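You operate a simulated robot arm through the tools that you are given. There is no shell and no other tool.

Carry out the task below with a simulated robot arm. There is one attempt and no reset: what you move stays moved.

Task
Put things in order on the rework bench top. At the end: the red tape roll stands where the blue puller stood; the blue puller stands where the gold large weight stood; the gold large weight stands on top of the two-bar yellow key block; the one-bar blue key block stands where the red tape roll stood; whatever was shut is shut again. Leave all else as you found it, and nothing knocked over.

Only the result counts: the job must be done as asked and must still hold three seconds after the hand-in. Knocking over, shifting, dropping, spilling or breaking anything else fails it.

Robot
A 5-joint arm with a two-finger parallel gripper, fixed in place. Base frame: the origin is at the foot of the arm, x ahead of it, y to its left, z up; the work surface is at about z = 0. Units: m, rad, N and s.
With the tool pointing down near the work surface it reaches from about 0.26 to 0.6 m from the base axis. Its first joint turns from -1.152 to 1.152 rad. The tool tilts only in the upright plane through the base axis and itself; it spins freely about its own axis. Payload 1.57 kg.
Tool frame: the origin (TCP) lies between the finger pads and is the grasp point; the fingertips stand 0.03 m ahead of it; z points along the fingers, y is the line along which they close. Largest opening 0.08 m; finger width 0.017, thickness 0.012; the body of the gripper, 0.04 by 0.082 m, starts 0.08 m behind the TCP.
Orientation is told as [roll, pitch, yaw] about the base's x, y, z axes, in that order, counted from this pose: with the fingers straight down and closing along the base's y, the tool's x points along the base's -x, its y along +y and its z along -z.

Tools
- The arm moves only by the tool step_arm. Its argument "deltas" is a list of rows, each a list of 6 numbers: the shift along the tool's x, y, z in units of 30 mm (1.0 is 30 mm), then the turn, a rotation vector about the tool's x, y, z in units of 4 degrees (1.0 is 4 degrees). In form: [[tx, ty, tz, rx, ry, rz], ...]. A call has 1 to 20 rows; each row shifts and turns the commanded pose from where the row before left it, along the tool's axes as they then stand. "grip" is the opening in per cent of the stroke, from 0 (shut) to 100 (fully open), set as the call begins (left out, the last holds). A call with a number of a shift or a turn outside -1 to 1 is refused whole. A row lasts 0.2 s, in which the tool goes at most 0.05 m and 0.15 rad; a call with a longer step from one row to the next is refused whole, and so is a gripper value outside its range. Where a pose cannot be reached the arm comes as near as it can. A force on the tool above 40 N (or 10 N above the force at the start of the call, whichever is more), or a blocked arm, ends the call early, and 0.2 s more pass. The fingers move at their own pace (about 0.153 m/s each) and stop on an object; they squeeze with about 34 N. The grip force told is the motor's: it shows also when the fingers shut on nothing. Time passes only in rows, and 0.2 s behind the last, so rows that do not move let the fingers close. It gives the time, the measured TCP pose, the force on the tool (base axes), the opening and the grip force at its end, in the units of the frame above (readings bear some noise), with the torque about the TCP (base axes, N m) and any sound that the robot's microphone picked up, and new pictures: "show" is both (left out), scene, wrist or none.
- Cameras (640 x 400 px; columns grow to the right, rows downward): "scene" is fixed at [0.0332, 0.3931, 0.5206]; the picture's right is [-0.78, -0.63, 0.00], its down [-0.39, 0.48, -0.78] and it looks along [0.49, -0.61, -0.62] (base axes); focal length 220 px, centre (320, 200). "wrist" rides on the gripper at [0.072, -0.007, -0.122] in the tool frame; the picture's right is [0.09, 1.00, 0.00], its down [-0.84, 0.08, -0.54] and it looks along [-0.54, 0.05, 0.84] (tool axes); focal length 238 px, centre (320, 200). There is no depth. A picture from a camera that has moved, and an enlarged one, comes with that camera's place and axes in the base frame and with its lens.
- inspect(camera, box): a new picture of the part [left, top, right, bottom] of that camera's present view, enlarged. It takes no simulated time.
- close_job(): hands the job in; it is judged then, once.

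Places have to be worked out from the pictures, the camera data and where the tool is seen. Open the gripper and draw the arm clear of the work before you hand the job in, unless the task says otherwise.

The tools are called after "Emit:" as name(argument=value, ...) on one line, values as JSON. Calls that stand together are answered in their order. step_arm: Moves the arm, as the interface text tells. Its arguments: {"type":"object","properties":{"deltas":{"type":"array"},"grip":{"type":"number"},"show":{"type":"string","enum":["both","scene","wrist","none"]}},"required":["deltas"]} The other tools are called the same way: inspect (camera, box) takes an enlarged picture of a part of a camera's view; close_job () hands the job in.

At the start:

```text
time: 0.0
ee_pos: [0.3975, -0.1118, 0.2913]
tcp_rot: [0.0, -0.001, -0.001]
force: [0.4, 0.8, 0.6]
torque: [-0.01, 0.02, 0.0]
gripper_width: 0.0801
gripper_force: 0.1
```

scene: 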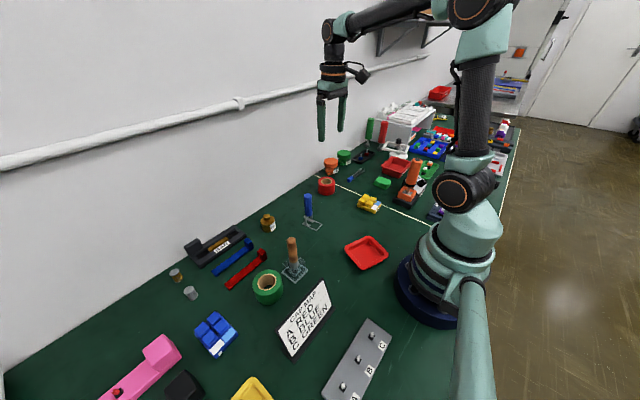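
wrist: 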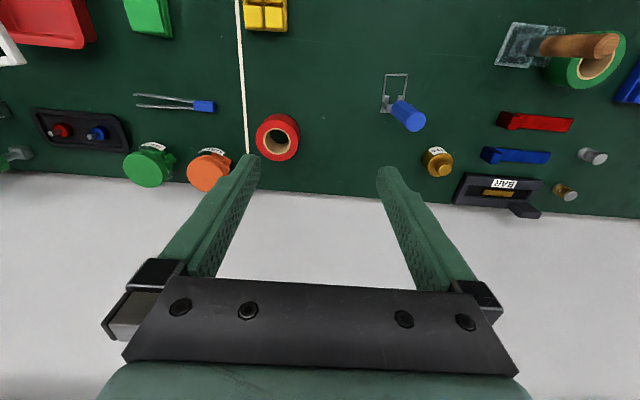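

I start by looking closely at the scene from both cameras before moving anything.

Emit:
inspect(camera="scene", box=[160, 200, 340, 312])

Emit:
inspect(camera="scene", box=[300, 90, 520, 228])

Emit:
inspect(camera="scene", box=[80, 260, 400, 400])

Emit:
inspect(camera="wrist", box=[340, 0, 640, 220])

Emit:
inspect(camera="wrist", box=[0, 0, 320, 200])

```text
3.56 times, centred on (250, 256) of scene
camera zoom: at [0.0332, 0.3931, 0.5206], right [-0.78, -0.63, 0.0], down [-0.39, 0.48, -0.78], along [0.49, -0.61, -0.62], focal length 782 px, centre (569, 1)
```

zoom: 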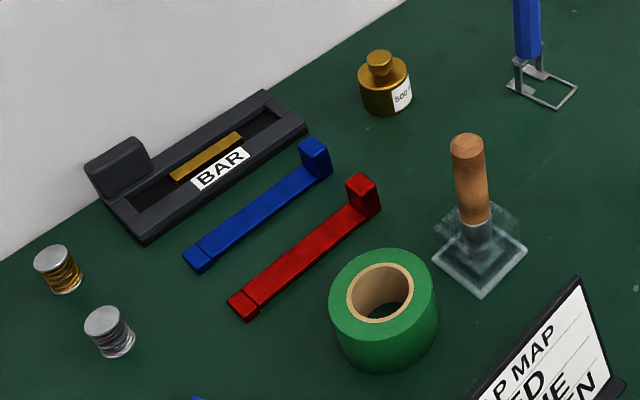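

```text
2.90 times, centred on (410, 159) of scene
camera zoom: at [0.0332, 0.3931, 0.5206], right [-0.78, -0.63, 0.0], down [-0.39, 0.48, -0.78], along [0.49, -0.61, -0.62], focal length 638 px, centre (59, 319)
```

zoom: 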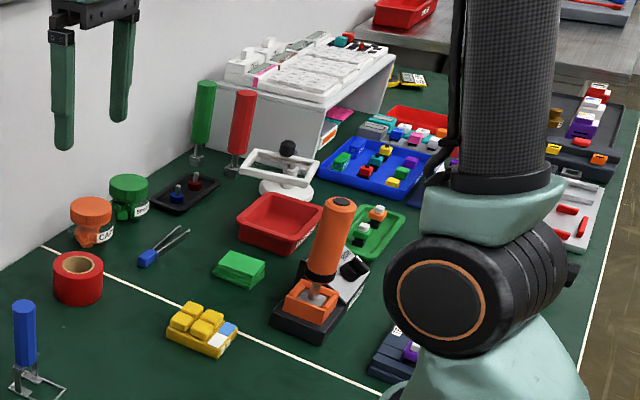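

```text
2.00 times, centred on (240, 330) of scene
camera zoom: at [0.0332, 0.3931, 0.5206], right [-0.78, -0.63, 0.0], down [-0.39, 0.48, -0.78], along [0.49, -0.61, -0.62], focal length 440 px, centre (480, -60)
```

zoom: 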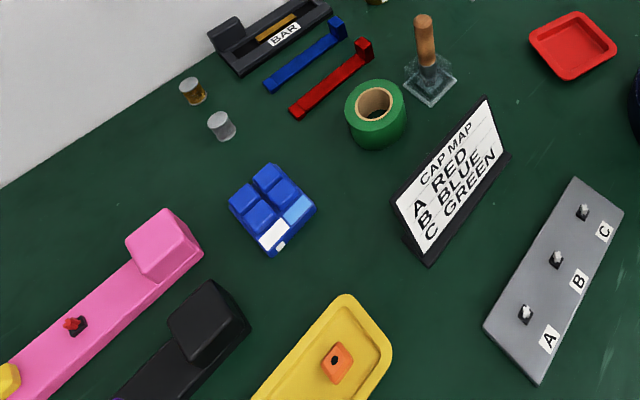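

```text
1.82 times, centred on (490, 110) of wrist
camera zoom: at [0.328, -0.1177, 0.4143], right [-0.09, 1.0, 0.0], down [0.84, 0.08, 0.54], along [0.54, 0.05, -0.84], focal length 433 px, centre (11, 364)
```

zoom: 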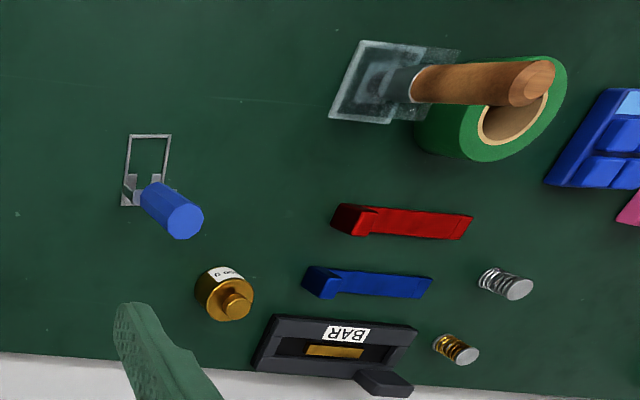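

```text
2.00 times, centred on (160, 100) of wrist
camera zoom: at [0.328, -0.1177, 0.4143], right [-0.09, 1.0, 0.0], down [0.84, 0.08, 0.54], along [0.54, 0.05, -0.84], focal length 477 px, centre (640, 400)
```

zoom: 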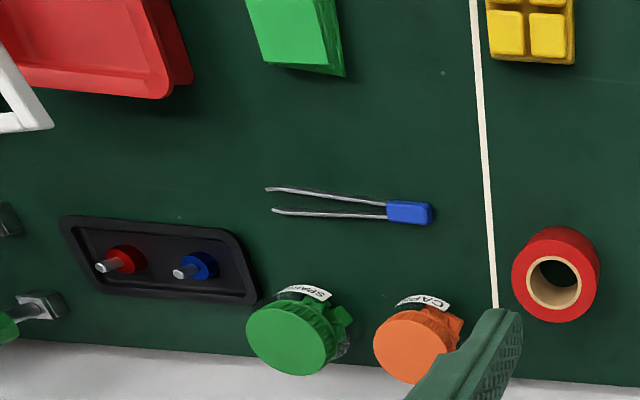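

The gold weight appears at about (0.482, 0.106), blue puller about (0.38, 0.00), red tape about (0.46, -0.178), yellow block about (0.286, -0.21) and blue block about (0.326, 0.383). I zoom in on the key blocks to check their bars.

Emit:
inspect(camera="scene", box=[345, 180, 393, 220])

Emit:
inspect(camera="scene", box=[180, 300, 250, 370])

Emit:
inspect(camera="scene", box=[380, 90, 520, 178])

Emit:
inspect(camera="scene", box=[290, 180, 340, 240])

Emit:
inspect(camera="wrist", box=[360, 50, 480, 190])

```text
10.00 times, centred on (369, 200) of scene
camera zoom: at [0.0332, 0.3931, 0.5206], right [-0.78, -0.63, 0.0], down [-0.39, 0.48, -0.78], along [0.49, -0.61, -0.62], focal length 2199 px, centre (-170, 200)
```

zoom: 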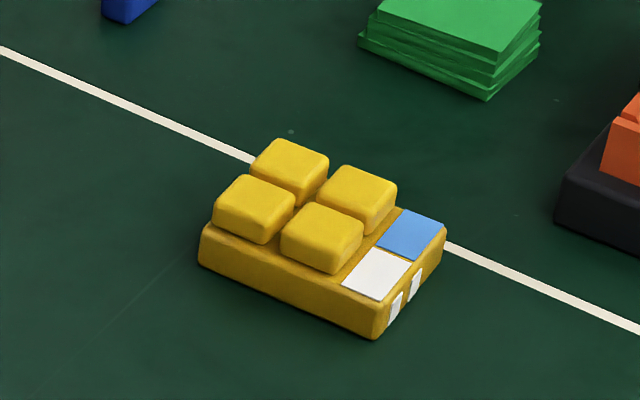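

```text
5.71 times, centred on (215, 335) of scene
camera zoom: at [0.0332, 0.3931, 0.5206], right [-0.78, -0.63, 0.0], down [-0.39, 0.48, -0.78], along [0.49, -0.61, -0.62], focal length 1257 px, centre (920, -571)
```

zoom: 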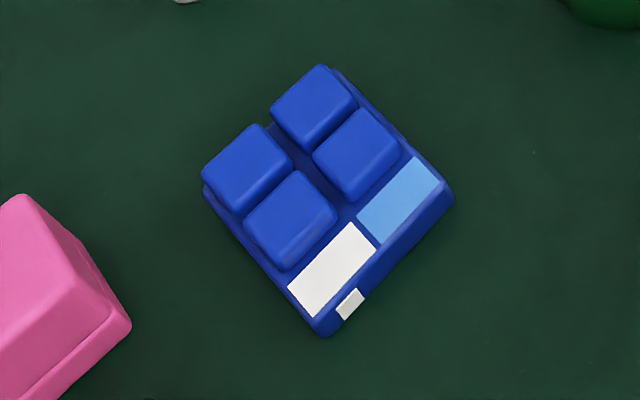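

```text
4.55 times, centred on (450, 134) of scene
camera zoom: at [0.0332, 0.3931, 0.5206], right [-0.78, -0.63, 0.0], down [-0.39, 0.48, -0.78], along [0.49, -0.61, -0.62], focal length 1000 px, centre (-271, 500)
```

zoom: 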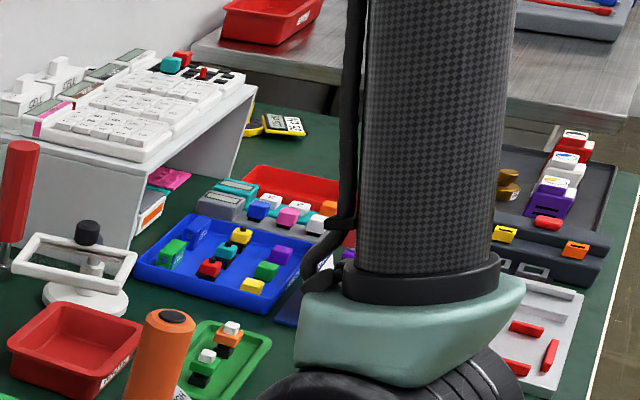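

```text
6.67 times, centred on (315, 210) of scene
camera zoom: at [0.0332, 0.3931, 0.5206], right [-0.78, -0.63, 0.0], down [-0.39, 0.48, -0.78], along [0.49, -0.61, -0.62], focal length 1466 px, centre (353, 133)
```

zoom: 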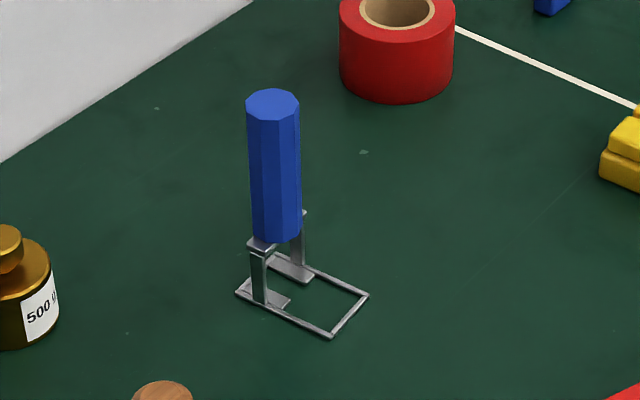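

```text
2.86 times, centred on (420, 120) of wrist
camera zoom: at [0.328, -0.1177, 0.4143], right [-0.09, 1.0, 0.0], down [0.84, 0.08, 0.54], along [0.54, 0.05, -0.84], focal length 681 px, centre (34, 429)
```

zoom: 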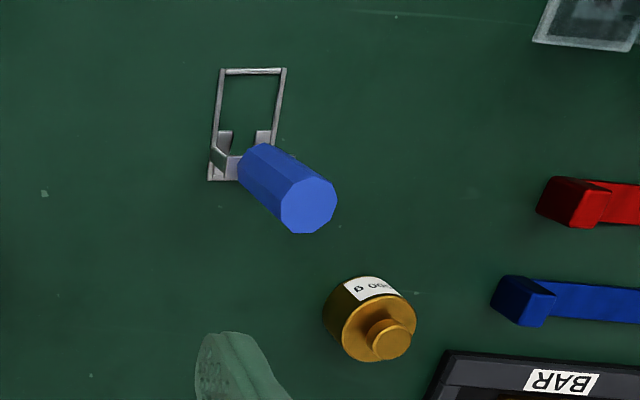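

The yellow block shows two white bars on its end and the blue block shows one, so both are identified. Nothing is in the way of the empty gripper, so I move to a viewing pose near the yellow block to measure it.

Emit:
step_arm(deltas=[[0.893, -0.467, 0.72, 0, 0, 0], [0.893, -0.467, 0.72, 0, 0, 0], [0.893, -0.467, 0.72, 0, 0, 0], [0.893, -0.467, 0.72, 0, 0, 0], [0.893, -0.467, 0.72, 0, 0, 0], [0.893, -0.467, 0.72, 0, 0, 0], [0.893, -0.467, 0.72, 0, 0, 0], [0, 0, 0, 0, 0, 0]], grip=100)

```text
time: 1.8
ee_pos: [0.2122, -0.2107, 0.1394]
tcp_rot: [-0.001, -0.001, 0.001]
force: [0.5, 0.3, -0.6]
torque: [-0.03, -0.01, -0.04]
gripper_width: 0.0799
gripper_force: 0.1
camera wrist: at [0.1407, -0.2162, 0.2629], right [-0.09, 1.0, 0.0], down [0.84, 0.08, 0.54], along [0.54, 0.05, -0.84], focal length 238 px, centre (320, 200)
```

scene: 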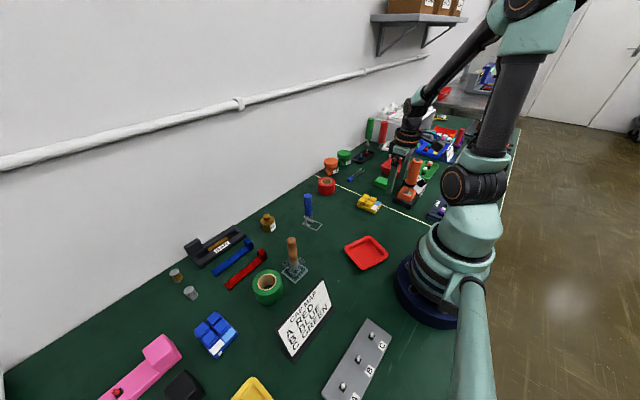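
wrist: 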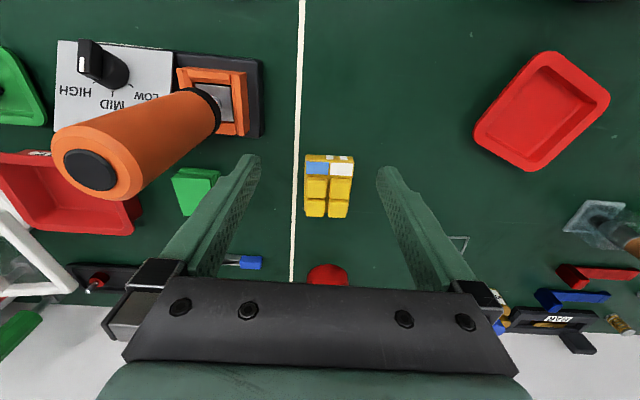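

The camera now looks down on the yellow block between the fingers; I enlarge that area to measure the block's size and orientation.

Emit:
inspect(camera="wrist", box=[290, 140, 370, 230])

Emit:
inspect(camera="scene", box=[340, 140, 440, 220])

```text
4.44 times, centred on (330, 185) of wrist
camera zoom: at [0.1407, -0.2162, 0.2629], right [-0.09, 1.0, 0.0], down [0.84, 0.08, 0.54], along [0.54, 0.05, -0.84], focal length 1059 px, centre (276, 267)
```

zoom: 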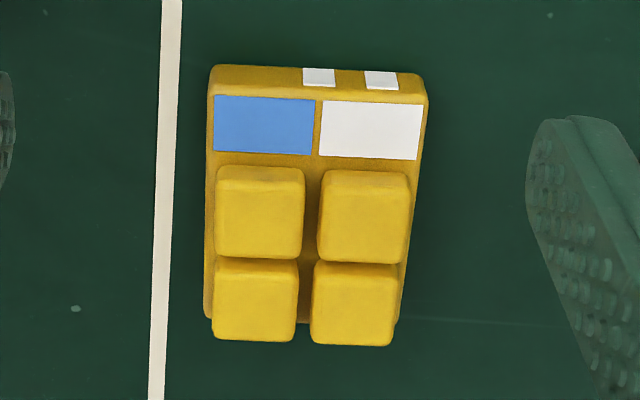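

```text
5.00 times, centred on (390, 180) of scene
camera zoom: at [0.0332, 0.3931, 0.5206], right [-0.78, -0.63, 0.0], down [-0.39, 0.48, -0.78], along [0.49, -0.61, -0.62], focal length 1100 px, centre (-30, 300)
```

zoom: 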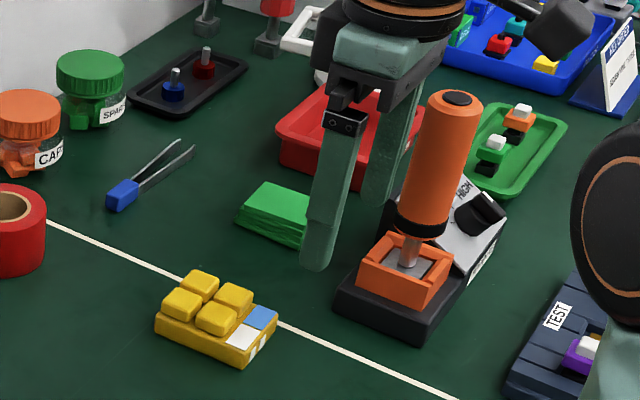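

The yellow block measures about 0.069 x 0.056 m with its keys centred near (0.289, -0.195), top near z 0.03. Now I raise the tool and move across to view the puller (about 0.12 m tall) and the gold weight.

Emit:
step_arm(deltas=[[0, 0, -1, 0, 0, 0], [0, 0, -1, 0, 0, 0], [-0.326, 0.963, 0, 0, 0, 0], [-0.326, 0.963, 0, 0, 0, 0], [-0.326, 0.963, 0, 0, 0, 0], [-0.326, 0.963, 0, 0, 0, 0], [-0.326, 0.963, 0, 0, 0, 0], [-0.326, 0.963, 0, 0, 0, 0], [-0.326, 0.963, 0, 0, 0, 0], [-0.326, 0.963, 0, 0, 0, 0], [-0.326, 0.963, 0, 0, 0, 0], [0, 0, 0, 0, 0, 0]])

```text
time: 4.4
ee_pos: [0.2987, 0.0511, 0.1997]
tcp_rot: [0.0, -0.001, 0.0]
force: [-0.1, 0.6, 0.3]
torque: [0.04, -0.03, 0.0]
gripper_width: 0.0796
gripper_force: 0.0
camera wrist: at [0.2283, 0.0454, 0.3231], right [-0.09, 1.0, 0.0], down [0.84, 0.08, 0.54], along [0.54, 0.05, -0.84], focal length 238 px, centre (320, 200)
```

scene: 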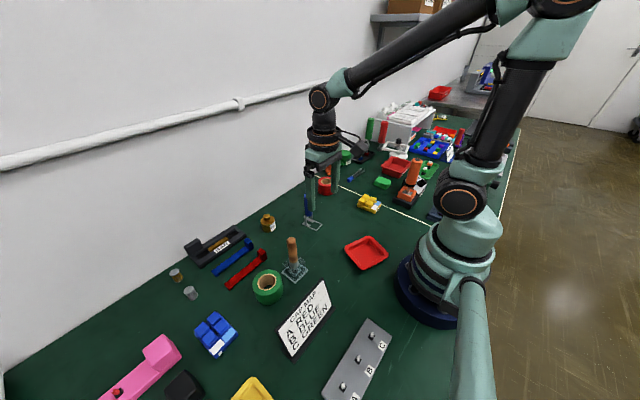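
wrist: 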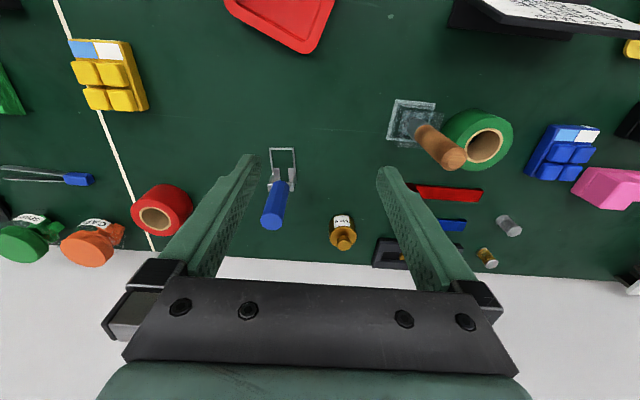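

Emit:
inspect(camera="wrist", box=[245, 135, 315, 240])

Emit:
inspect(camera="wrist", box=[320, 200, 370, 255])

Emit:
inspect(camera="wrist", box=[115, 165, 215, 255])

Emit:
inspect(camera="wrist", box=[500, 100, 640, 220])

```text
3.81 times, centred on (280, 188) of wrist
camera zoom: at [0.2283, 0.0454, 0.3231], right [-0.09, 1.0, 0.0], down [0.84, 0.08, 0.54], along [0.54, 0.05, -0.84], focal length 908 px, centre (472, 248)
```

zoom: 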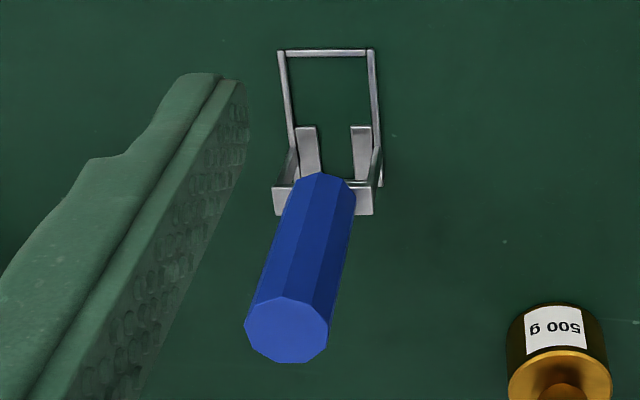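

```text
7.27 times, centred on (345, 228) of wrist
camera zoom: at [0.2283, 0.0454, 0.3231], right [-0.09, 1.0, 0.0], down [0.84, 0.08, 0.54], along [0.54, 0.05, -0.84], focal length 1734 px, centre (138, 0)
```

zoom: 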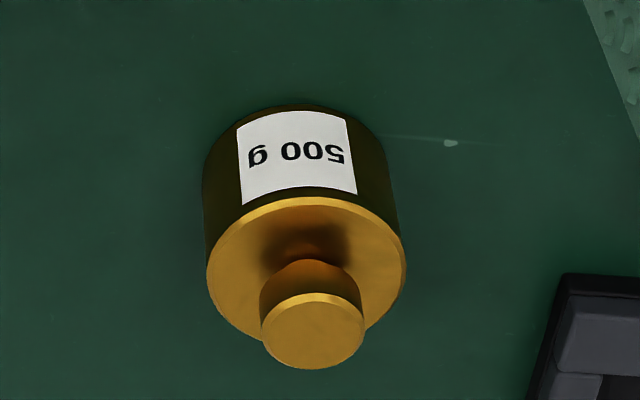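

```text
4.44 times, centred on (165, 210) of wrist
camera zoom: at [0.2283, 0.0454, 0.3231], right [-0.09, 1.0, 0.0], down [0.84, 0.08, 0.54], along [0.54, 0.05, -0.84], focal length 1059 px, centre (1009, 156)
```

zoom: 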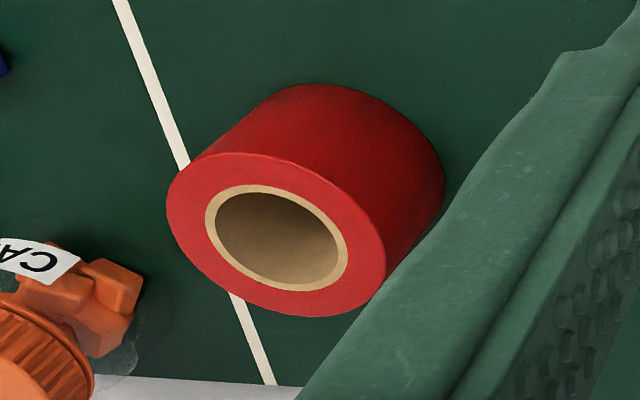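

```text
3.33 times, centred on (570, 160) of wrist
camera zoom: at [0.2283, 0.0454, 0.3231], right [-0.09, 1.0, 0.0], down [0.84, 0.08, 0.54], along [0.54, 0.05, -0.84], focal length 794 px, centre (-513, 333)
```

zoom: 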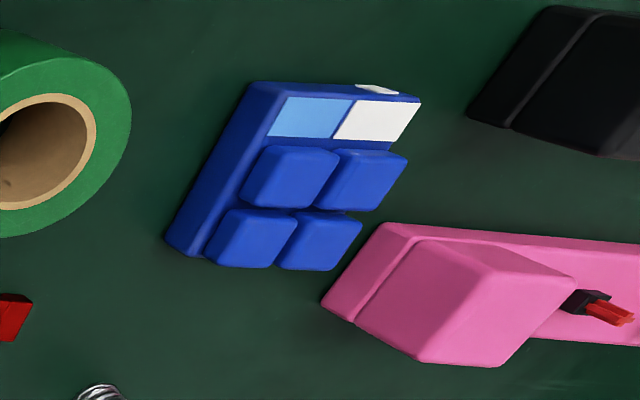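

From these views the gold weight is centred near (0.482, 0.107), body radius about 0.0215, height 0.035 with a knob to 0.053. The BAR box's corner is near y 0.167, so I narrow the opening to about 0.062 and move above the weight at z 0.12.

Emit:
step_arm(deltas=[[-0.872, 0.267, 0, 0, 0, 0], [-0.872, 0.267, 0, 0, 0, 0], [-0.872, 0.267, 0, 0, 0, 0], [-0.872, 0.267, 0, 0, 0, 0], [-0.872, 0.267, 0, 0, 0, 0], [-0.872, 0.267, 0, 0, 0, 0], [-0.872, 0.267, 0, 0, 0, 0], [0, 0, 0.889, 0, 0, 0], [0, 0, 0.889, 0, 0, 0], [0, 0, 0.889, 0, 0, 0], [0, 0, 0, 0, 0, 0]], grip=78)

```text
time: 6.8
ee_pos: [0.4825, 0.1062, 0.1199]
tcp_rot: [-0.001, 0.001, 0.0]
force: [0.1, 0.2, 1.4]
torque: [-0.01, -0.02, 0.01]
gripper_width: 0.0628
gripper_force: 0.1
camera wrist: at [0.4121, 0.1003, 0.2436], right [-0.09, 1.0, 0.0], down [0.84, 0.08, 0.54], along [0.54, 0.05, -0.84], focal length 238 px, centre (320, 200)
```

scene: 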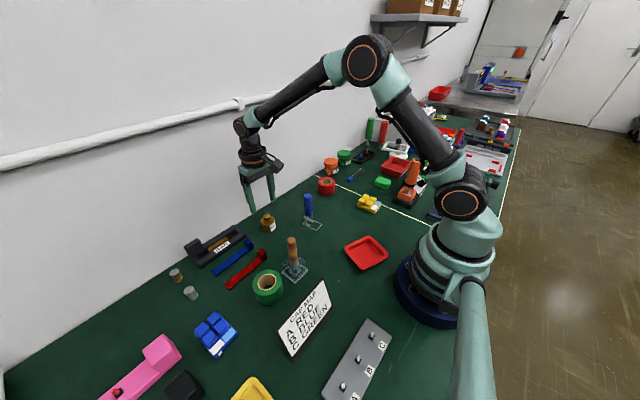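
wrist: 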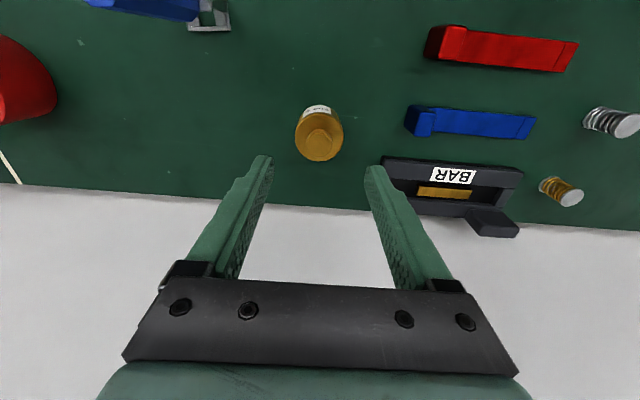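

The tool is above the weight; I zoom in to refine the weight's position and the clearance to the BAR box.

Emit:
inspect(camera="wrist", box=[280, 90, 400, 190])

Emit:
inspect(camera="scene", box=[210, 140, 310, 250])

```text
4.00 times, centred on (340, 140) of wrist
camera zoom: at [0.4121, 0.1003, 0.2436], right [-0.09, 1.0, 0.0], down [0.84, 0.08, 0.54], along [0.54, 0.05, -0.84], focal length 953 px, centre (240, 440)
```

zoom: 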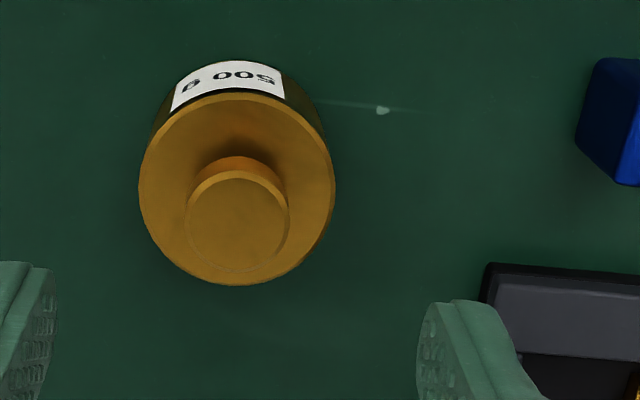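

```text
3.64 times, centred on (260, 195) of scene
camera zoom: at [0.0332, 0.3931, 0.5206], right [-0.78, -0.63, 0.0], down [-0.39, 0.48, -0.78], along [0.49, -0.61, -0.62], focal length 800 px, centre (538, 218)
```

zoom: 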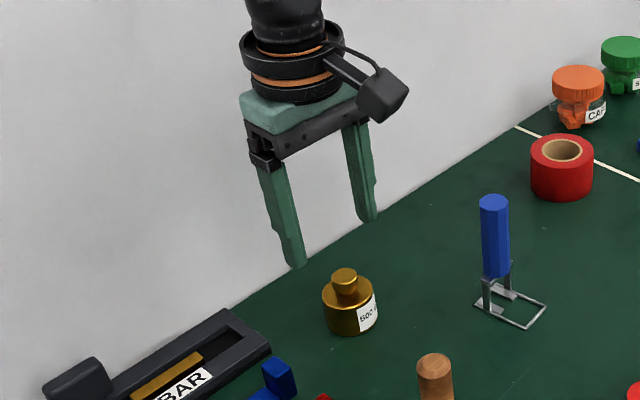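

The weight is at about (0.481, 0.106), directly beneath the tool, with roughly 2 cm clear to the BAR box. I descend to z 0.038 with the fingers straddling it.

Emit:
step_arm(deltas=[[0.04, 0, 0.683, 0, 0, 0], [0, 0, 0.683, 0, 0, 0], [0, 0, 0.683, 0, 0, 0], [0, 0, 0.683, 0, 0, 0], [0, 0, 0, 0, 0, 0]])

```text
time: 8.0
ee_pos: [0.4812, 0.1063, 0.0372]
tcp_rot: [0.0, 0.0, -0.001]
force: [-0.3, 0.2, 0.7]
torque: [-0.02, -0.02, -0.03]
gripper_width: 0.0627
gripper_force: 0.0
camera wrist: at [0.4108, 0.1004, 0.1608], right [-0.09, 1.0, 0.0], down [0.84, 0.08, 0.54], along [0.54, 0.05, -0.84], focal length 238 px, centre (320, 200)
```

scene: 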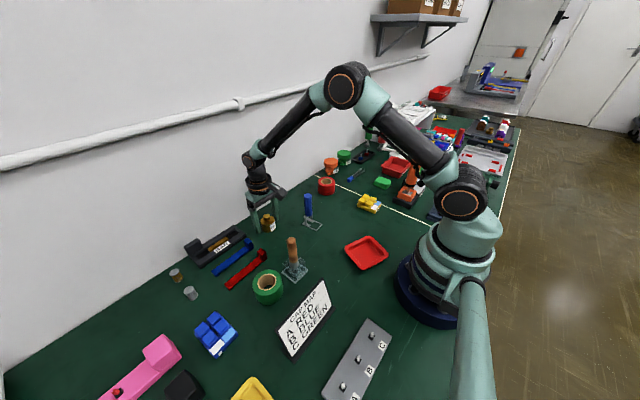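
wrist: 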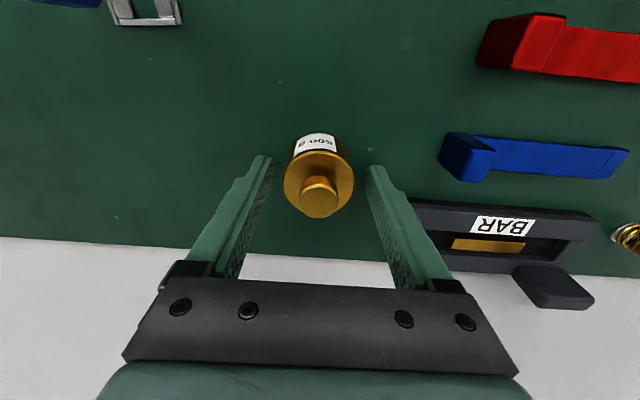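

The fingers straddle the weight symmetrically. I close the gripper.

Emit:
step_arm(deltas=[[0, 0, 0, 0, 0, 0], [0, 0, 0, 0, 0, 0], [0, 0, 0, 0, 0, 0], [0, 0, 0, 0, 0, 0]], grip=0, show="wrist")

```text
time: 9.0
ee_pos: [0.481, 0.1059, 0.0389]
tcp_rot: [0.001, 0.0, 0.001]
force: [1.5, -1.1, -0.2]
torque: [-0.04, -0.02, 0.0]
gripper_width: 0.0422
gripper_force: 34.0
camera wrist: at [0.4108, 0.1003, 0.161], right [-0.09, 1.0, 0.0], down [0.84, 0.08, 0.54], along [0.54, 0.05, -0.84], focal length 238 px, centre (320, 200)
```

wrist: 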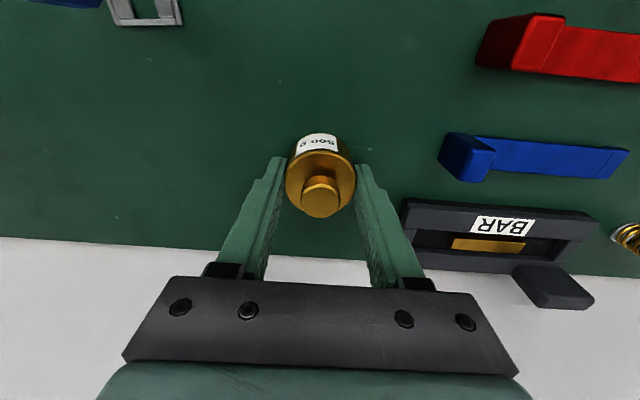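

The weight is gripped at 0.042 m width. I lift it to z 0.2 (clear of the 0.12 m puller) and carry it to above the yellow block's keys.

Emit:
step_arm(deltas=[[0, 0, -0.5, 0, 0, 0], [0, 0, -0.9, 0, 0, 0], [0, 0, -1, 0, 0, 0], [0, 0, -1, 0, 0, 0], [0, 0, -1, 0, 0, 0], [0, 0, -0.97, 0, 0, 0], [0, 0, 0, 0, 0, 0]])

Emit:
step_arm(deltas=[[0.582, -0.911, 0, 0, 0, 0], [0.582, -0.911, 0, 0, 0, 0], [0.582, -0.911, 0, 0, 0, 0], [0.582, -0.911, 0, 0, 0, 0], [0.582, -0.911, 0, 0, 0, 0], [0.582, -0.911, 0, 0, 0, 0], [0.582, -0.911, 0, 0, 0, 0], [0.582, -0.911, 0, 0, 0, 0], [0.582, -0.911, 0, 0, 0, 0], [0.582, -0.911, 0, 0, 0, 0], [0.582, -0.911, 0, 0, 0, 0], [0, 0, 0, 0, 0, 0]])

```text
time: 10.6
ee_pos: [0.4815, 0.1068, 0.1991]
tcp_rot: [0.0, 0.0, 0.0]
force: [-0.2, -0.3, -3.8]
torque: [0.0, -0.03, 0.0]
gripper_width: 0.0425
gripper_force: 33.9
camera wrist: at [0.4111, 0.1003, 0.3225], right [-0.09, 1.0, 0.0], down [0.84, 0.08, 0.54], along [0.54, 0.05, -0.84], focal length 238 px, centre (320, 200)
```

scene: 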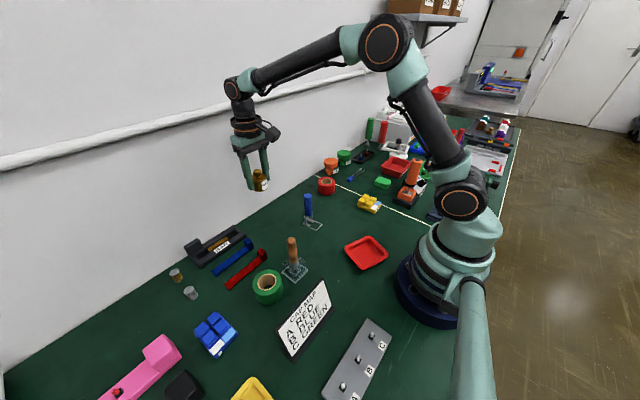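
wrist: 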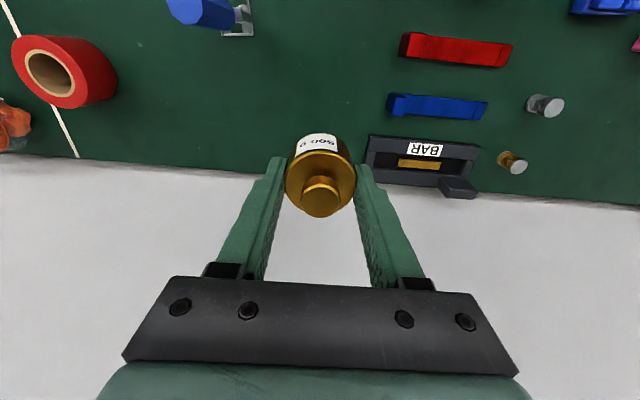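

```text
time: 13.2
ee_pos: [0.2887, -0.1934, 0.1995]
tcp_rot: [-0.001, 0.001, 0.001]
force: [0.5, -0.6, -6.1]
torque: [0.01, 0.0, 0.0]
gripper_width: 0.0426
gripper_force: 34.0
camera wrist: at [0.2181, -0.2001, 0.3226], right [-0.09, 1.0, 0.0], down [0.84, 0.08, 0.54], along [0.54, 0.05, -0.84], focal length 238 px, centre (320, 200)
```

scene: 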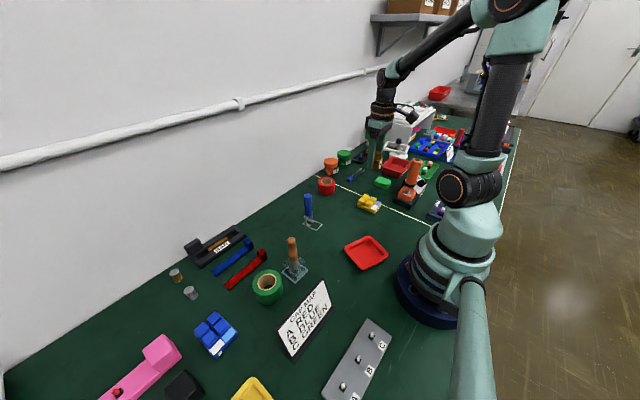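
wrist: 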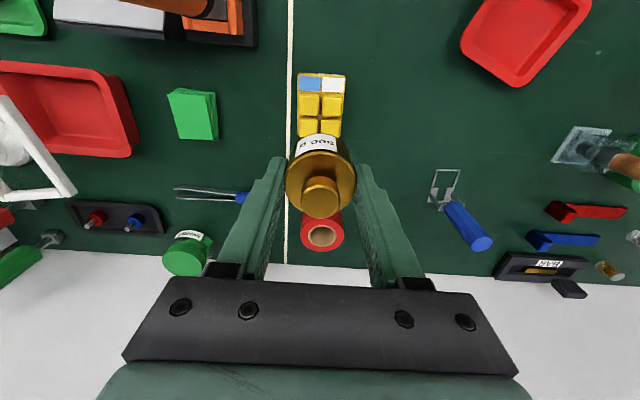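

The weight is held above the yellow block. I lower to z 0.105 (weight's underside about 0.067) and then check the alignment over the keys.

Emit:
step_arm(deltas=[[0, 0, 0.8, 0, 0, 0], [0, 0, 0.8, 0, 0, 0], [0, 0, 0.8, 0, 0, 0], [0, 0, 0.75, 0, 0, 0], [0, 0, 0, 0, 0, 0]])

Emit:
inspect(camera="wrist", box=[260, 70, 380, 230])

Emit:
inspect(camera="scene", box=[335, 130, 425, 220])

```text
time: 14.4
ee_pos: [0.2884, -0.1945, 0.1049]
tcp_rot: [0.001, 0.0, 0.001]
force: [0.1, 0.5, -5.0]
torque: [0.0, -0.03, -0.01]
gripper_width: 0.0424
gripper_force: 34.1
camera wrist: at [0.218, -0.1996, 0.2281], right [-0.09, 1.0, 0.0], down [0.84, 0.08, 0.54], along [0.54, 0.05, -0.84], focal length 238 px, centre (320, 200)
```

scene: 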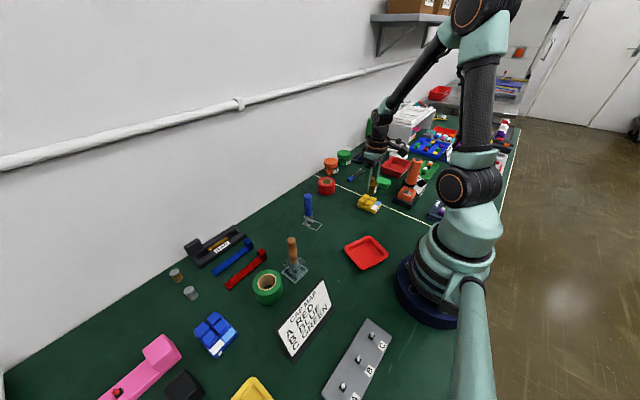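
wrist: 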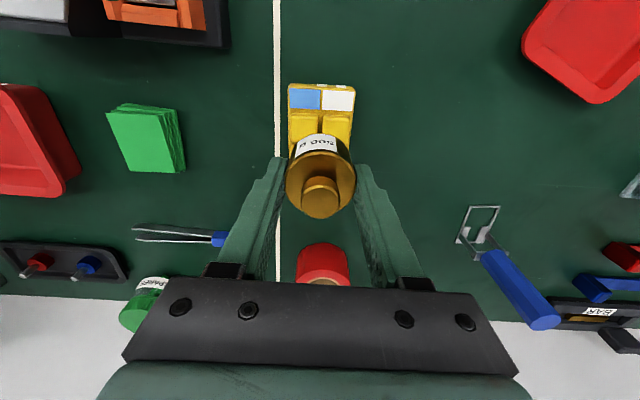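

```text
2.50 times, centred on (320, 150) of wrist
camera zoom: at [0.218, -0.1996, 0.2281], right [-0.09, 1.0, 0.0], down [0.84, 0.08, 0.54], along [0.54, 0.05, -0.84], focal length 596 px, centre (320, 325)
```

zoom: 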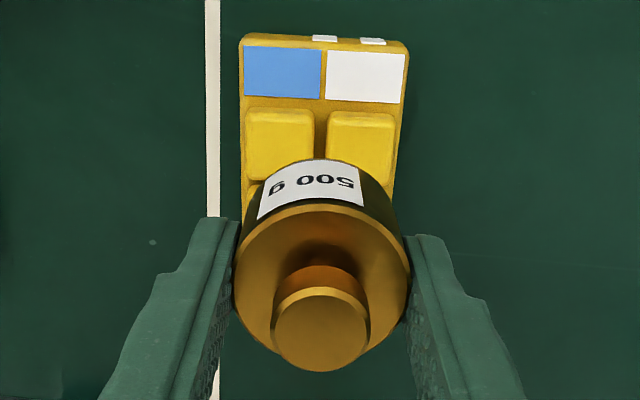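

```text
4.44 times, centred on (380, 175) of scene
camera zoom: at [0.0333, 0.3931, 0.5206], right [-0.78, -0.63, 0.0], down [-0.39, 0.48, -0.78], along [0.49, -0.61, -0.62], focal length 978 px, centre (53, 311)
```

zoom: 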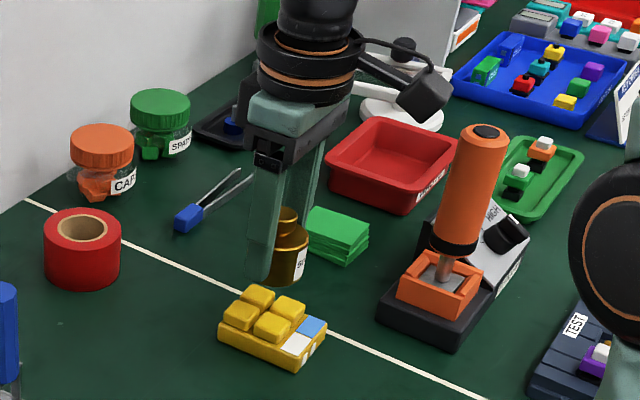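

The weight is centred over the keys within about 1 mm sideways. I lower close to the keys, with a 1 mm sideways correction.

Emit:
step_arm(deltas=[[-0.02, 0.03, 0.4, 0, 0, 0], [0, 0, 0.4, 0, 0, 0], [0, 0, 0.25, 0, 0, 0], [0, 0, 0, 0, 0, 0]])

Emit:
inspect(camera="scene", box=[340, 160, 410, 220])

```text
time: 15.4
ee_pos: [0.2917, -0.1935, 0.0728]
tcp_rot: [0.0, -0.001, 0.001]
force: [0.7, 0.7, -5.2]
torque: [0.02, 0.02, 0.02]
gripper_width: 0.0422
gripper_force: 33.8
camera wrist: at [0.2187, -0.1987, 0.1963], right [-0.09, 1.0, 0.0], down [0.84, 0.08, 0.54], along [0.54, 0.05, -0.84], focal length 238 px, centre (320, 200)
```

scene: 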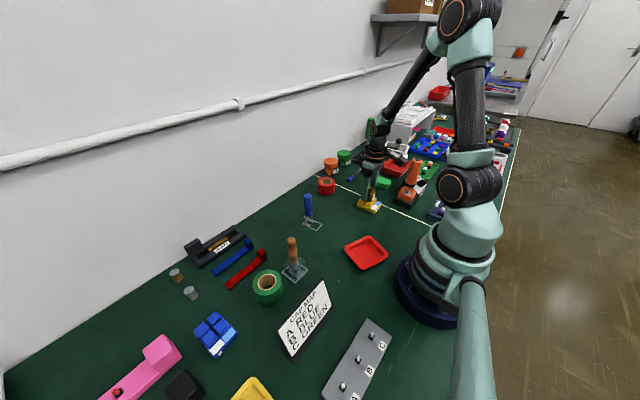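
wrist: 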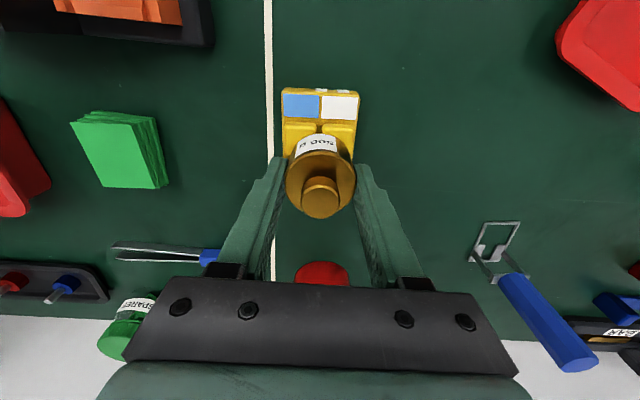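

```text
6.67 times, centred on (375, 190) of scene
camera zoom: at [0.0333, 0.3931, 0.5206], right [-0.78, -0.63, 0.0], down [-0.39, 0.48, -0.78], along [0.49, -0.61, -0.62], focal length 1466 px, centre (-47, 267)
```

zoom: 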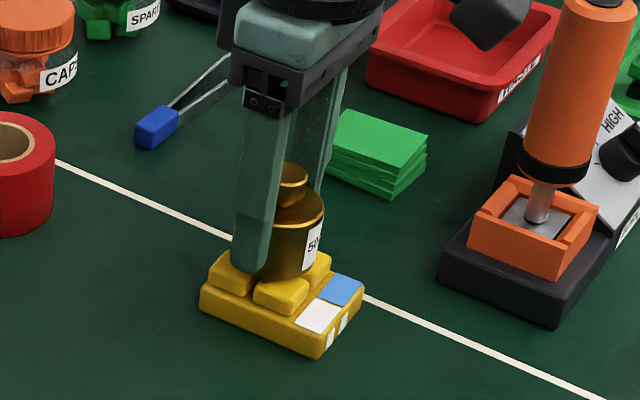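

The weight's underside is just above the keys. I lower in very small steps and watch the vertical force for contact.

Emit:
step_arm(deltas=[[0, 0, 0.05, 0, 0, 0], [0, 0, 0.05, 0, 0, 0], [0, 0, 0, 0, 0, 0]], show="none")

Emit:
step_arm(deltas=[[0, 0, 0.05, 0, 0, 0], [0, 0, 0, 0, 0, 0]], show="none")

```text
time: 16.2
ee_pos: [0.2892, -0.193, 0.0694]
tcp_rot: [-0.002, -0.001, 0.0]
force: [-0.6, 0.4, -4.9]
torque: [-0.01, -0.04, -0.01]
gripper_width: 0.0421
gripper_force: 34.2
```

```text
time: 16.8
ee_pos: [0.2894, -0.1932, 0.0689]
tcp_rot: [0.0, 0.001, 0.0]
force: [-0.5, -1.9, -5.4]
torque: [-0.02, -0.03, -0.01]
gripper_width: 0.042
gripper_force: 34.0
```

No contact yet at about z 0.0685 (force still just the weight). I continue in 1 mm steps.

Emit:
step_arm(deltas=[[0, 0, 0.035, 0, 0, 0], [0, 0, 0, 0, 0, 0]], show="none")

Emit:
step_arm(deltas=[[0, 0, 0.035, 0, 0, 0], [0, 0, 0, 0, 0, 0]], show="none")

Emit:
inspect(camera="scene", box=[350, 180, 390, 215])

```text
time: 17.4
ee_pos: [0.29, -0.1917, 0.069]
tcp_rot: [-0.001, 0.002, -0.001]
force: [-5.0, 1.2, 11.0]
torque: [0.06, 0.15, -0.01]
gripper_width: 0.0424
gripper_force: 34.0
```

```text
time: 18.0
ee_pos: [0.2903, -0.1941, 0.066]
tcp_rot: [-0.002, -0.002, 0.004]
force: [-4.7, 3.3, 25.7]
torque: [0.14, 0.28, -0.05]
gripper_width: 0.042
gripper_force: 34.1
```

```text
11.43 times, centred on (370, 198) of scene
camera zoom: at [0.0332, 0.3932, 0.5206], right [-0.78, -0.63, 0.0], down [-0.39, 0.48, -0.78], along [0.49, -0.61, -0.62], focal length 2514 px, centre (-251, 229)
```

zoom: 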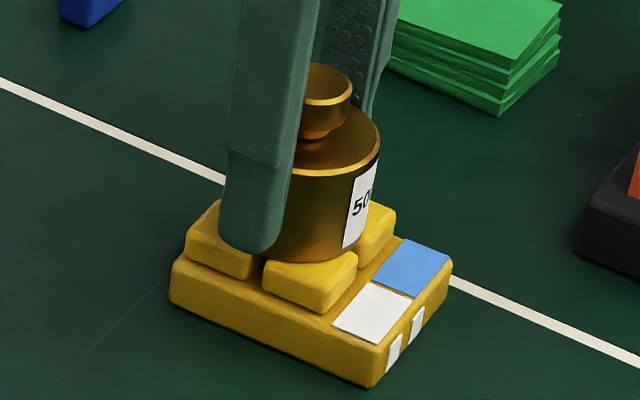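

Contact occurred at about z 0.067 and the last step pressed to about 26 N. I back off by about 1.3 mm to relieve it before releasing.

Emit:
step_arm(deltas=[[0, 0, -0.045, 0, 0, 0], [0, 0, 0, 0, 0, 0]], show="none")

```text
time: 18.6
ee_pos: [0.2904, -0.194, 0.0682]
tcp_rot: [0.0, 0.0, 0.0]
force: [0.8, -1.7, 1.3]
torque: [-0.07, -0.1, 0.02]
gripper_width: 0.0422
gripper_force: 33.9
```

The force is now near zero, so the weight is resting lightly on the keys. I open the fingers a little and look.

Emit:
step_arm(deltas=[[0, 0, 0, 0, 0, 0], [0, 0, 0, 0, 0, 0], [0, 0, 0, 0, 0, 0]], grip=75)

Emit:
inspect(camera="scene", box=[350, 180, 390, 215])

Emit:
inspect(camera="wrist", box=[260, 70, 380, 230])

```text
time: 19.4
ee_pos: [0.2903, -0.1932, 0.0676]
tcp_rot: [0.002, 0.0, 0.001]
force: [0.0, -0.7, -0.3]
torque: [-0.01, -0.02, -0.02]
gripper_width: 0.06
gripper_force: 0.1
camera wrist: at [0.2191, -0.1991, 0.1907], right [-0.09, 1.0, 0.0], down [0.84, 0.08, 0.54], along [0.54, 0.05, -0.84], focal length 238 px, centre (320, 200)
```

scene: 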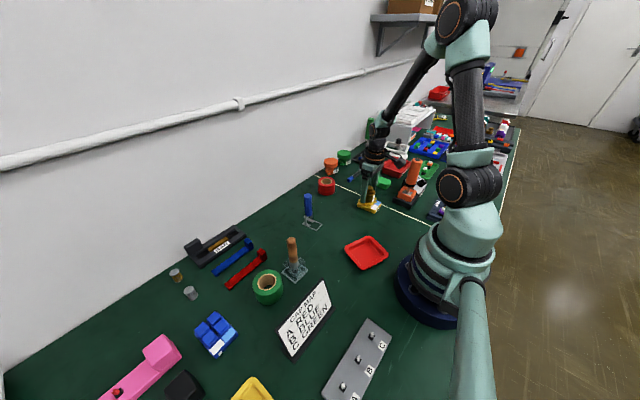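
wrist: 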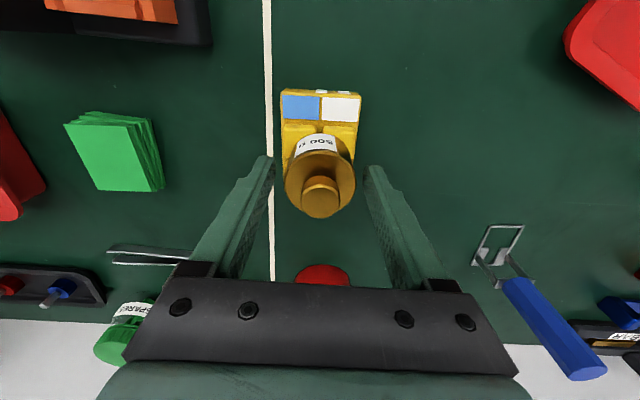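

```text
11.43 times, centred on (370, 198) of scene
camera zoom: at [0.0332, 0.3931, 0.5206], right [-0.78, -0.63, 0.0], down [-0.39, 0.48, -0.78], along [0.49, -0.61, -0.62], focal length 2514 px, centre (-251, 229)
```

zoom: 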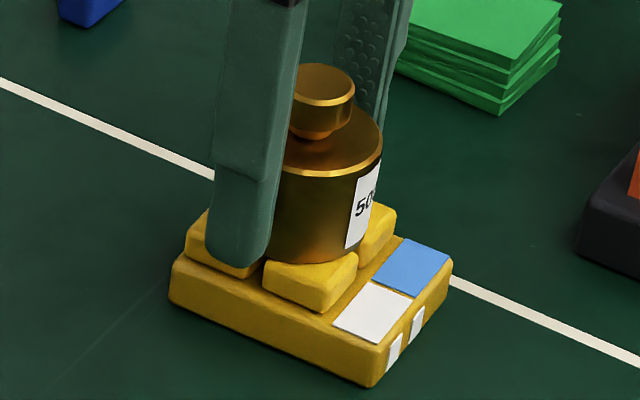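

```text
2.50 times, centred on (320, 150) of wrist
camera zoom: at [0.2191, -0.1991, 0.1907], right [-0.09, 1.0, 0.0], down [0.84, 0.08, 0.54], along [0.54, 0.05, -0.84], focal length 596 px, centre (320, 325)
```

zoom: 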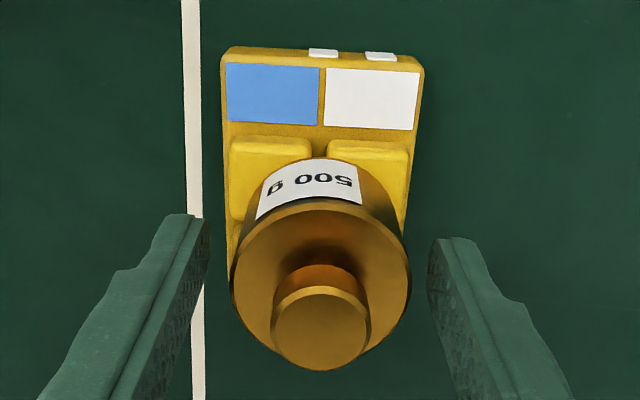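

The weight stands upright on the keys with the fingers clear. I rise straight up and move toward the puller for a closer look.

Emit:
step_arm(deltas=[[0, 0, -0.3, 0, 0, 0], [0, 0, -0.8, 0, 0, 0], [0, 0, -1, 0, 0, 0], [0, 0, -1, 0, 0, 0], [0, 0, -1, 0, 0, 0], [0, 0, -0.31, 0, 0, 0], [-0.143, 0.96, 0, 0, 0, 0], [-0.143, 0.96, 0, 0, 0, 0], [-0.143, 0.96, 0, 0, 0, 0], [-0.143, 0.96, 0, 0, 0, 0], [-0.143, 0.96, 0, 0, 0, 0], [-0.143, 0.96, 0, 0, 0, 0], [-0.143, 0.96, 0, 0, 0, 0], [0, 0, 0, 0, 0, 0]])

Emit:
inspect(camera="wrist", box=[270, 100, 400, 240])

Emit:
inspect(camera="scene", box=[350, 170, 390, 215])

```text
time: 22.4
ee_pos: [0.3209, 0.0098, 0.2016]
tcp_rot: [0.002, 0.001, 0.001]
force: [-0.5, 1.3, -0.7]
torque: [-0.03, 0.02, -0.01]
gripper_width: 0.0603
gripper_force: 0.1
camera wrist: at [0.2489, 0.0034, 0.3231], right [-0.09, 1.0, 0.0], down [0.84, 0.08, 0.54], along [0.54, 0.05, -0.84], focal length 238 px, centre (320, 200)
```

scene: 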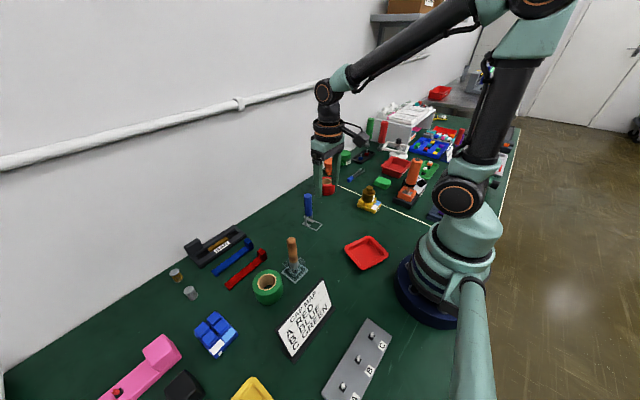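
wrist: 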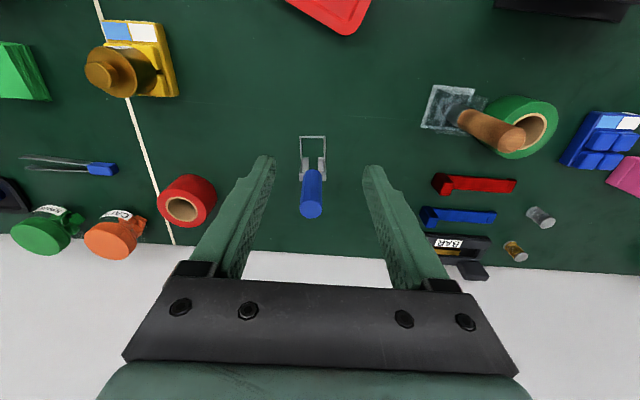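

```text
2.86 times, centred on (335, 170) of wrist
camera zoom: at [0.2489, 0.0034, 0.3231], right [-0.09, 1.0, 0.0], down [0.84, 0.08, 0.54], along [0.54, 0.05, -0.84], focal length 681 px, centre (277, 286)
```

zoom: 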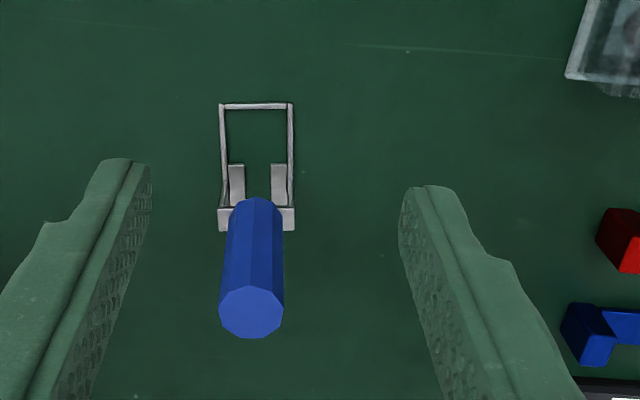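

```text
8.89 times, centred on (370, 192) of scene
camera zoom: at [0.0332, 0.3931, 0.5206], right [-0.78, -0.63, 0.0], down [-0.39, 0.48, -0.78], along [0.49, -0.61, -0.62], focal length 1955 px, centre (-124, 267)
```

zoom: 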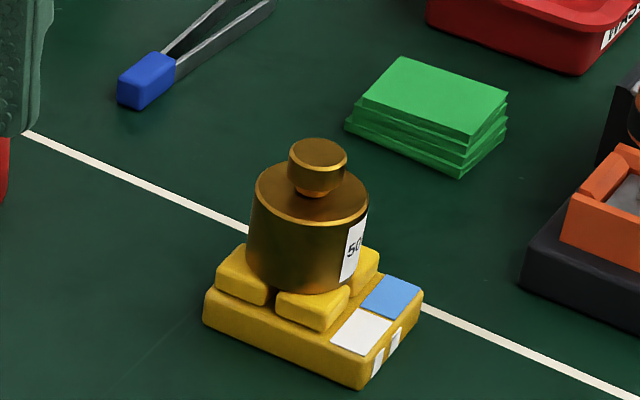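

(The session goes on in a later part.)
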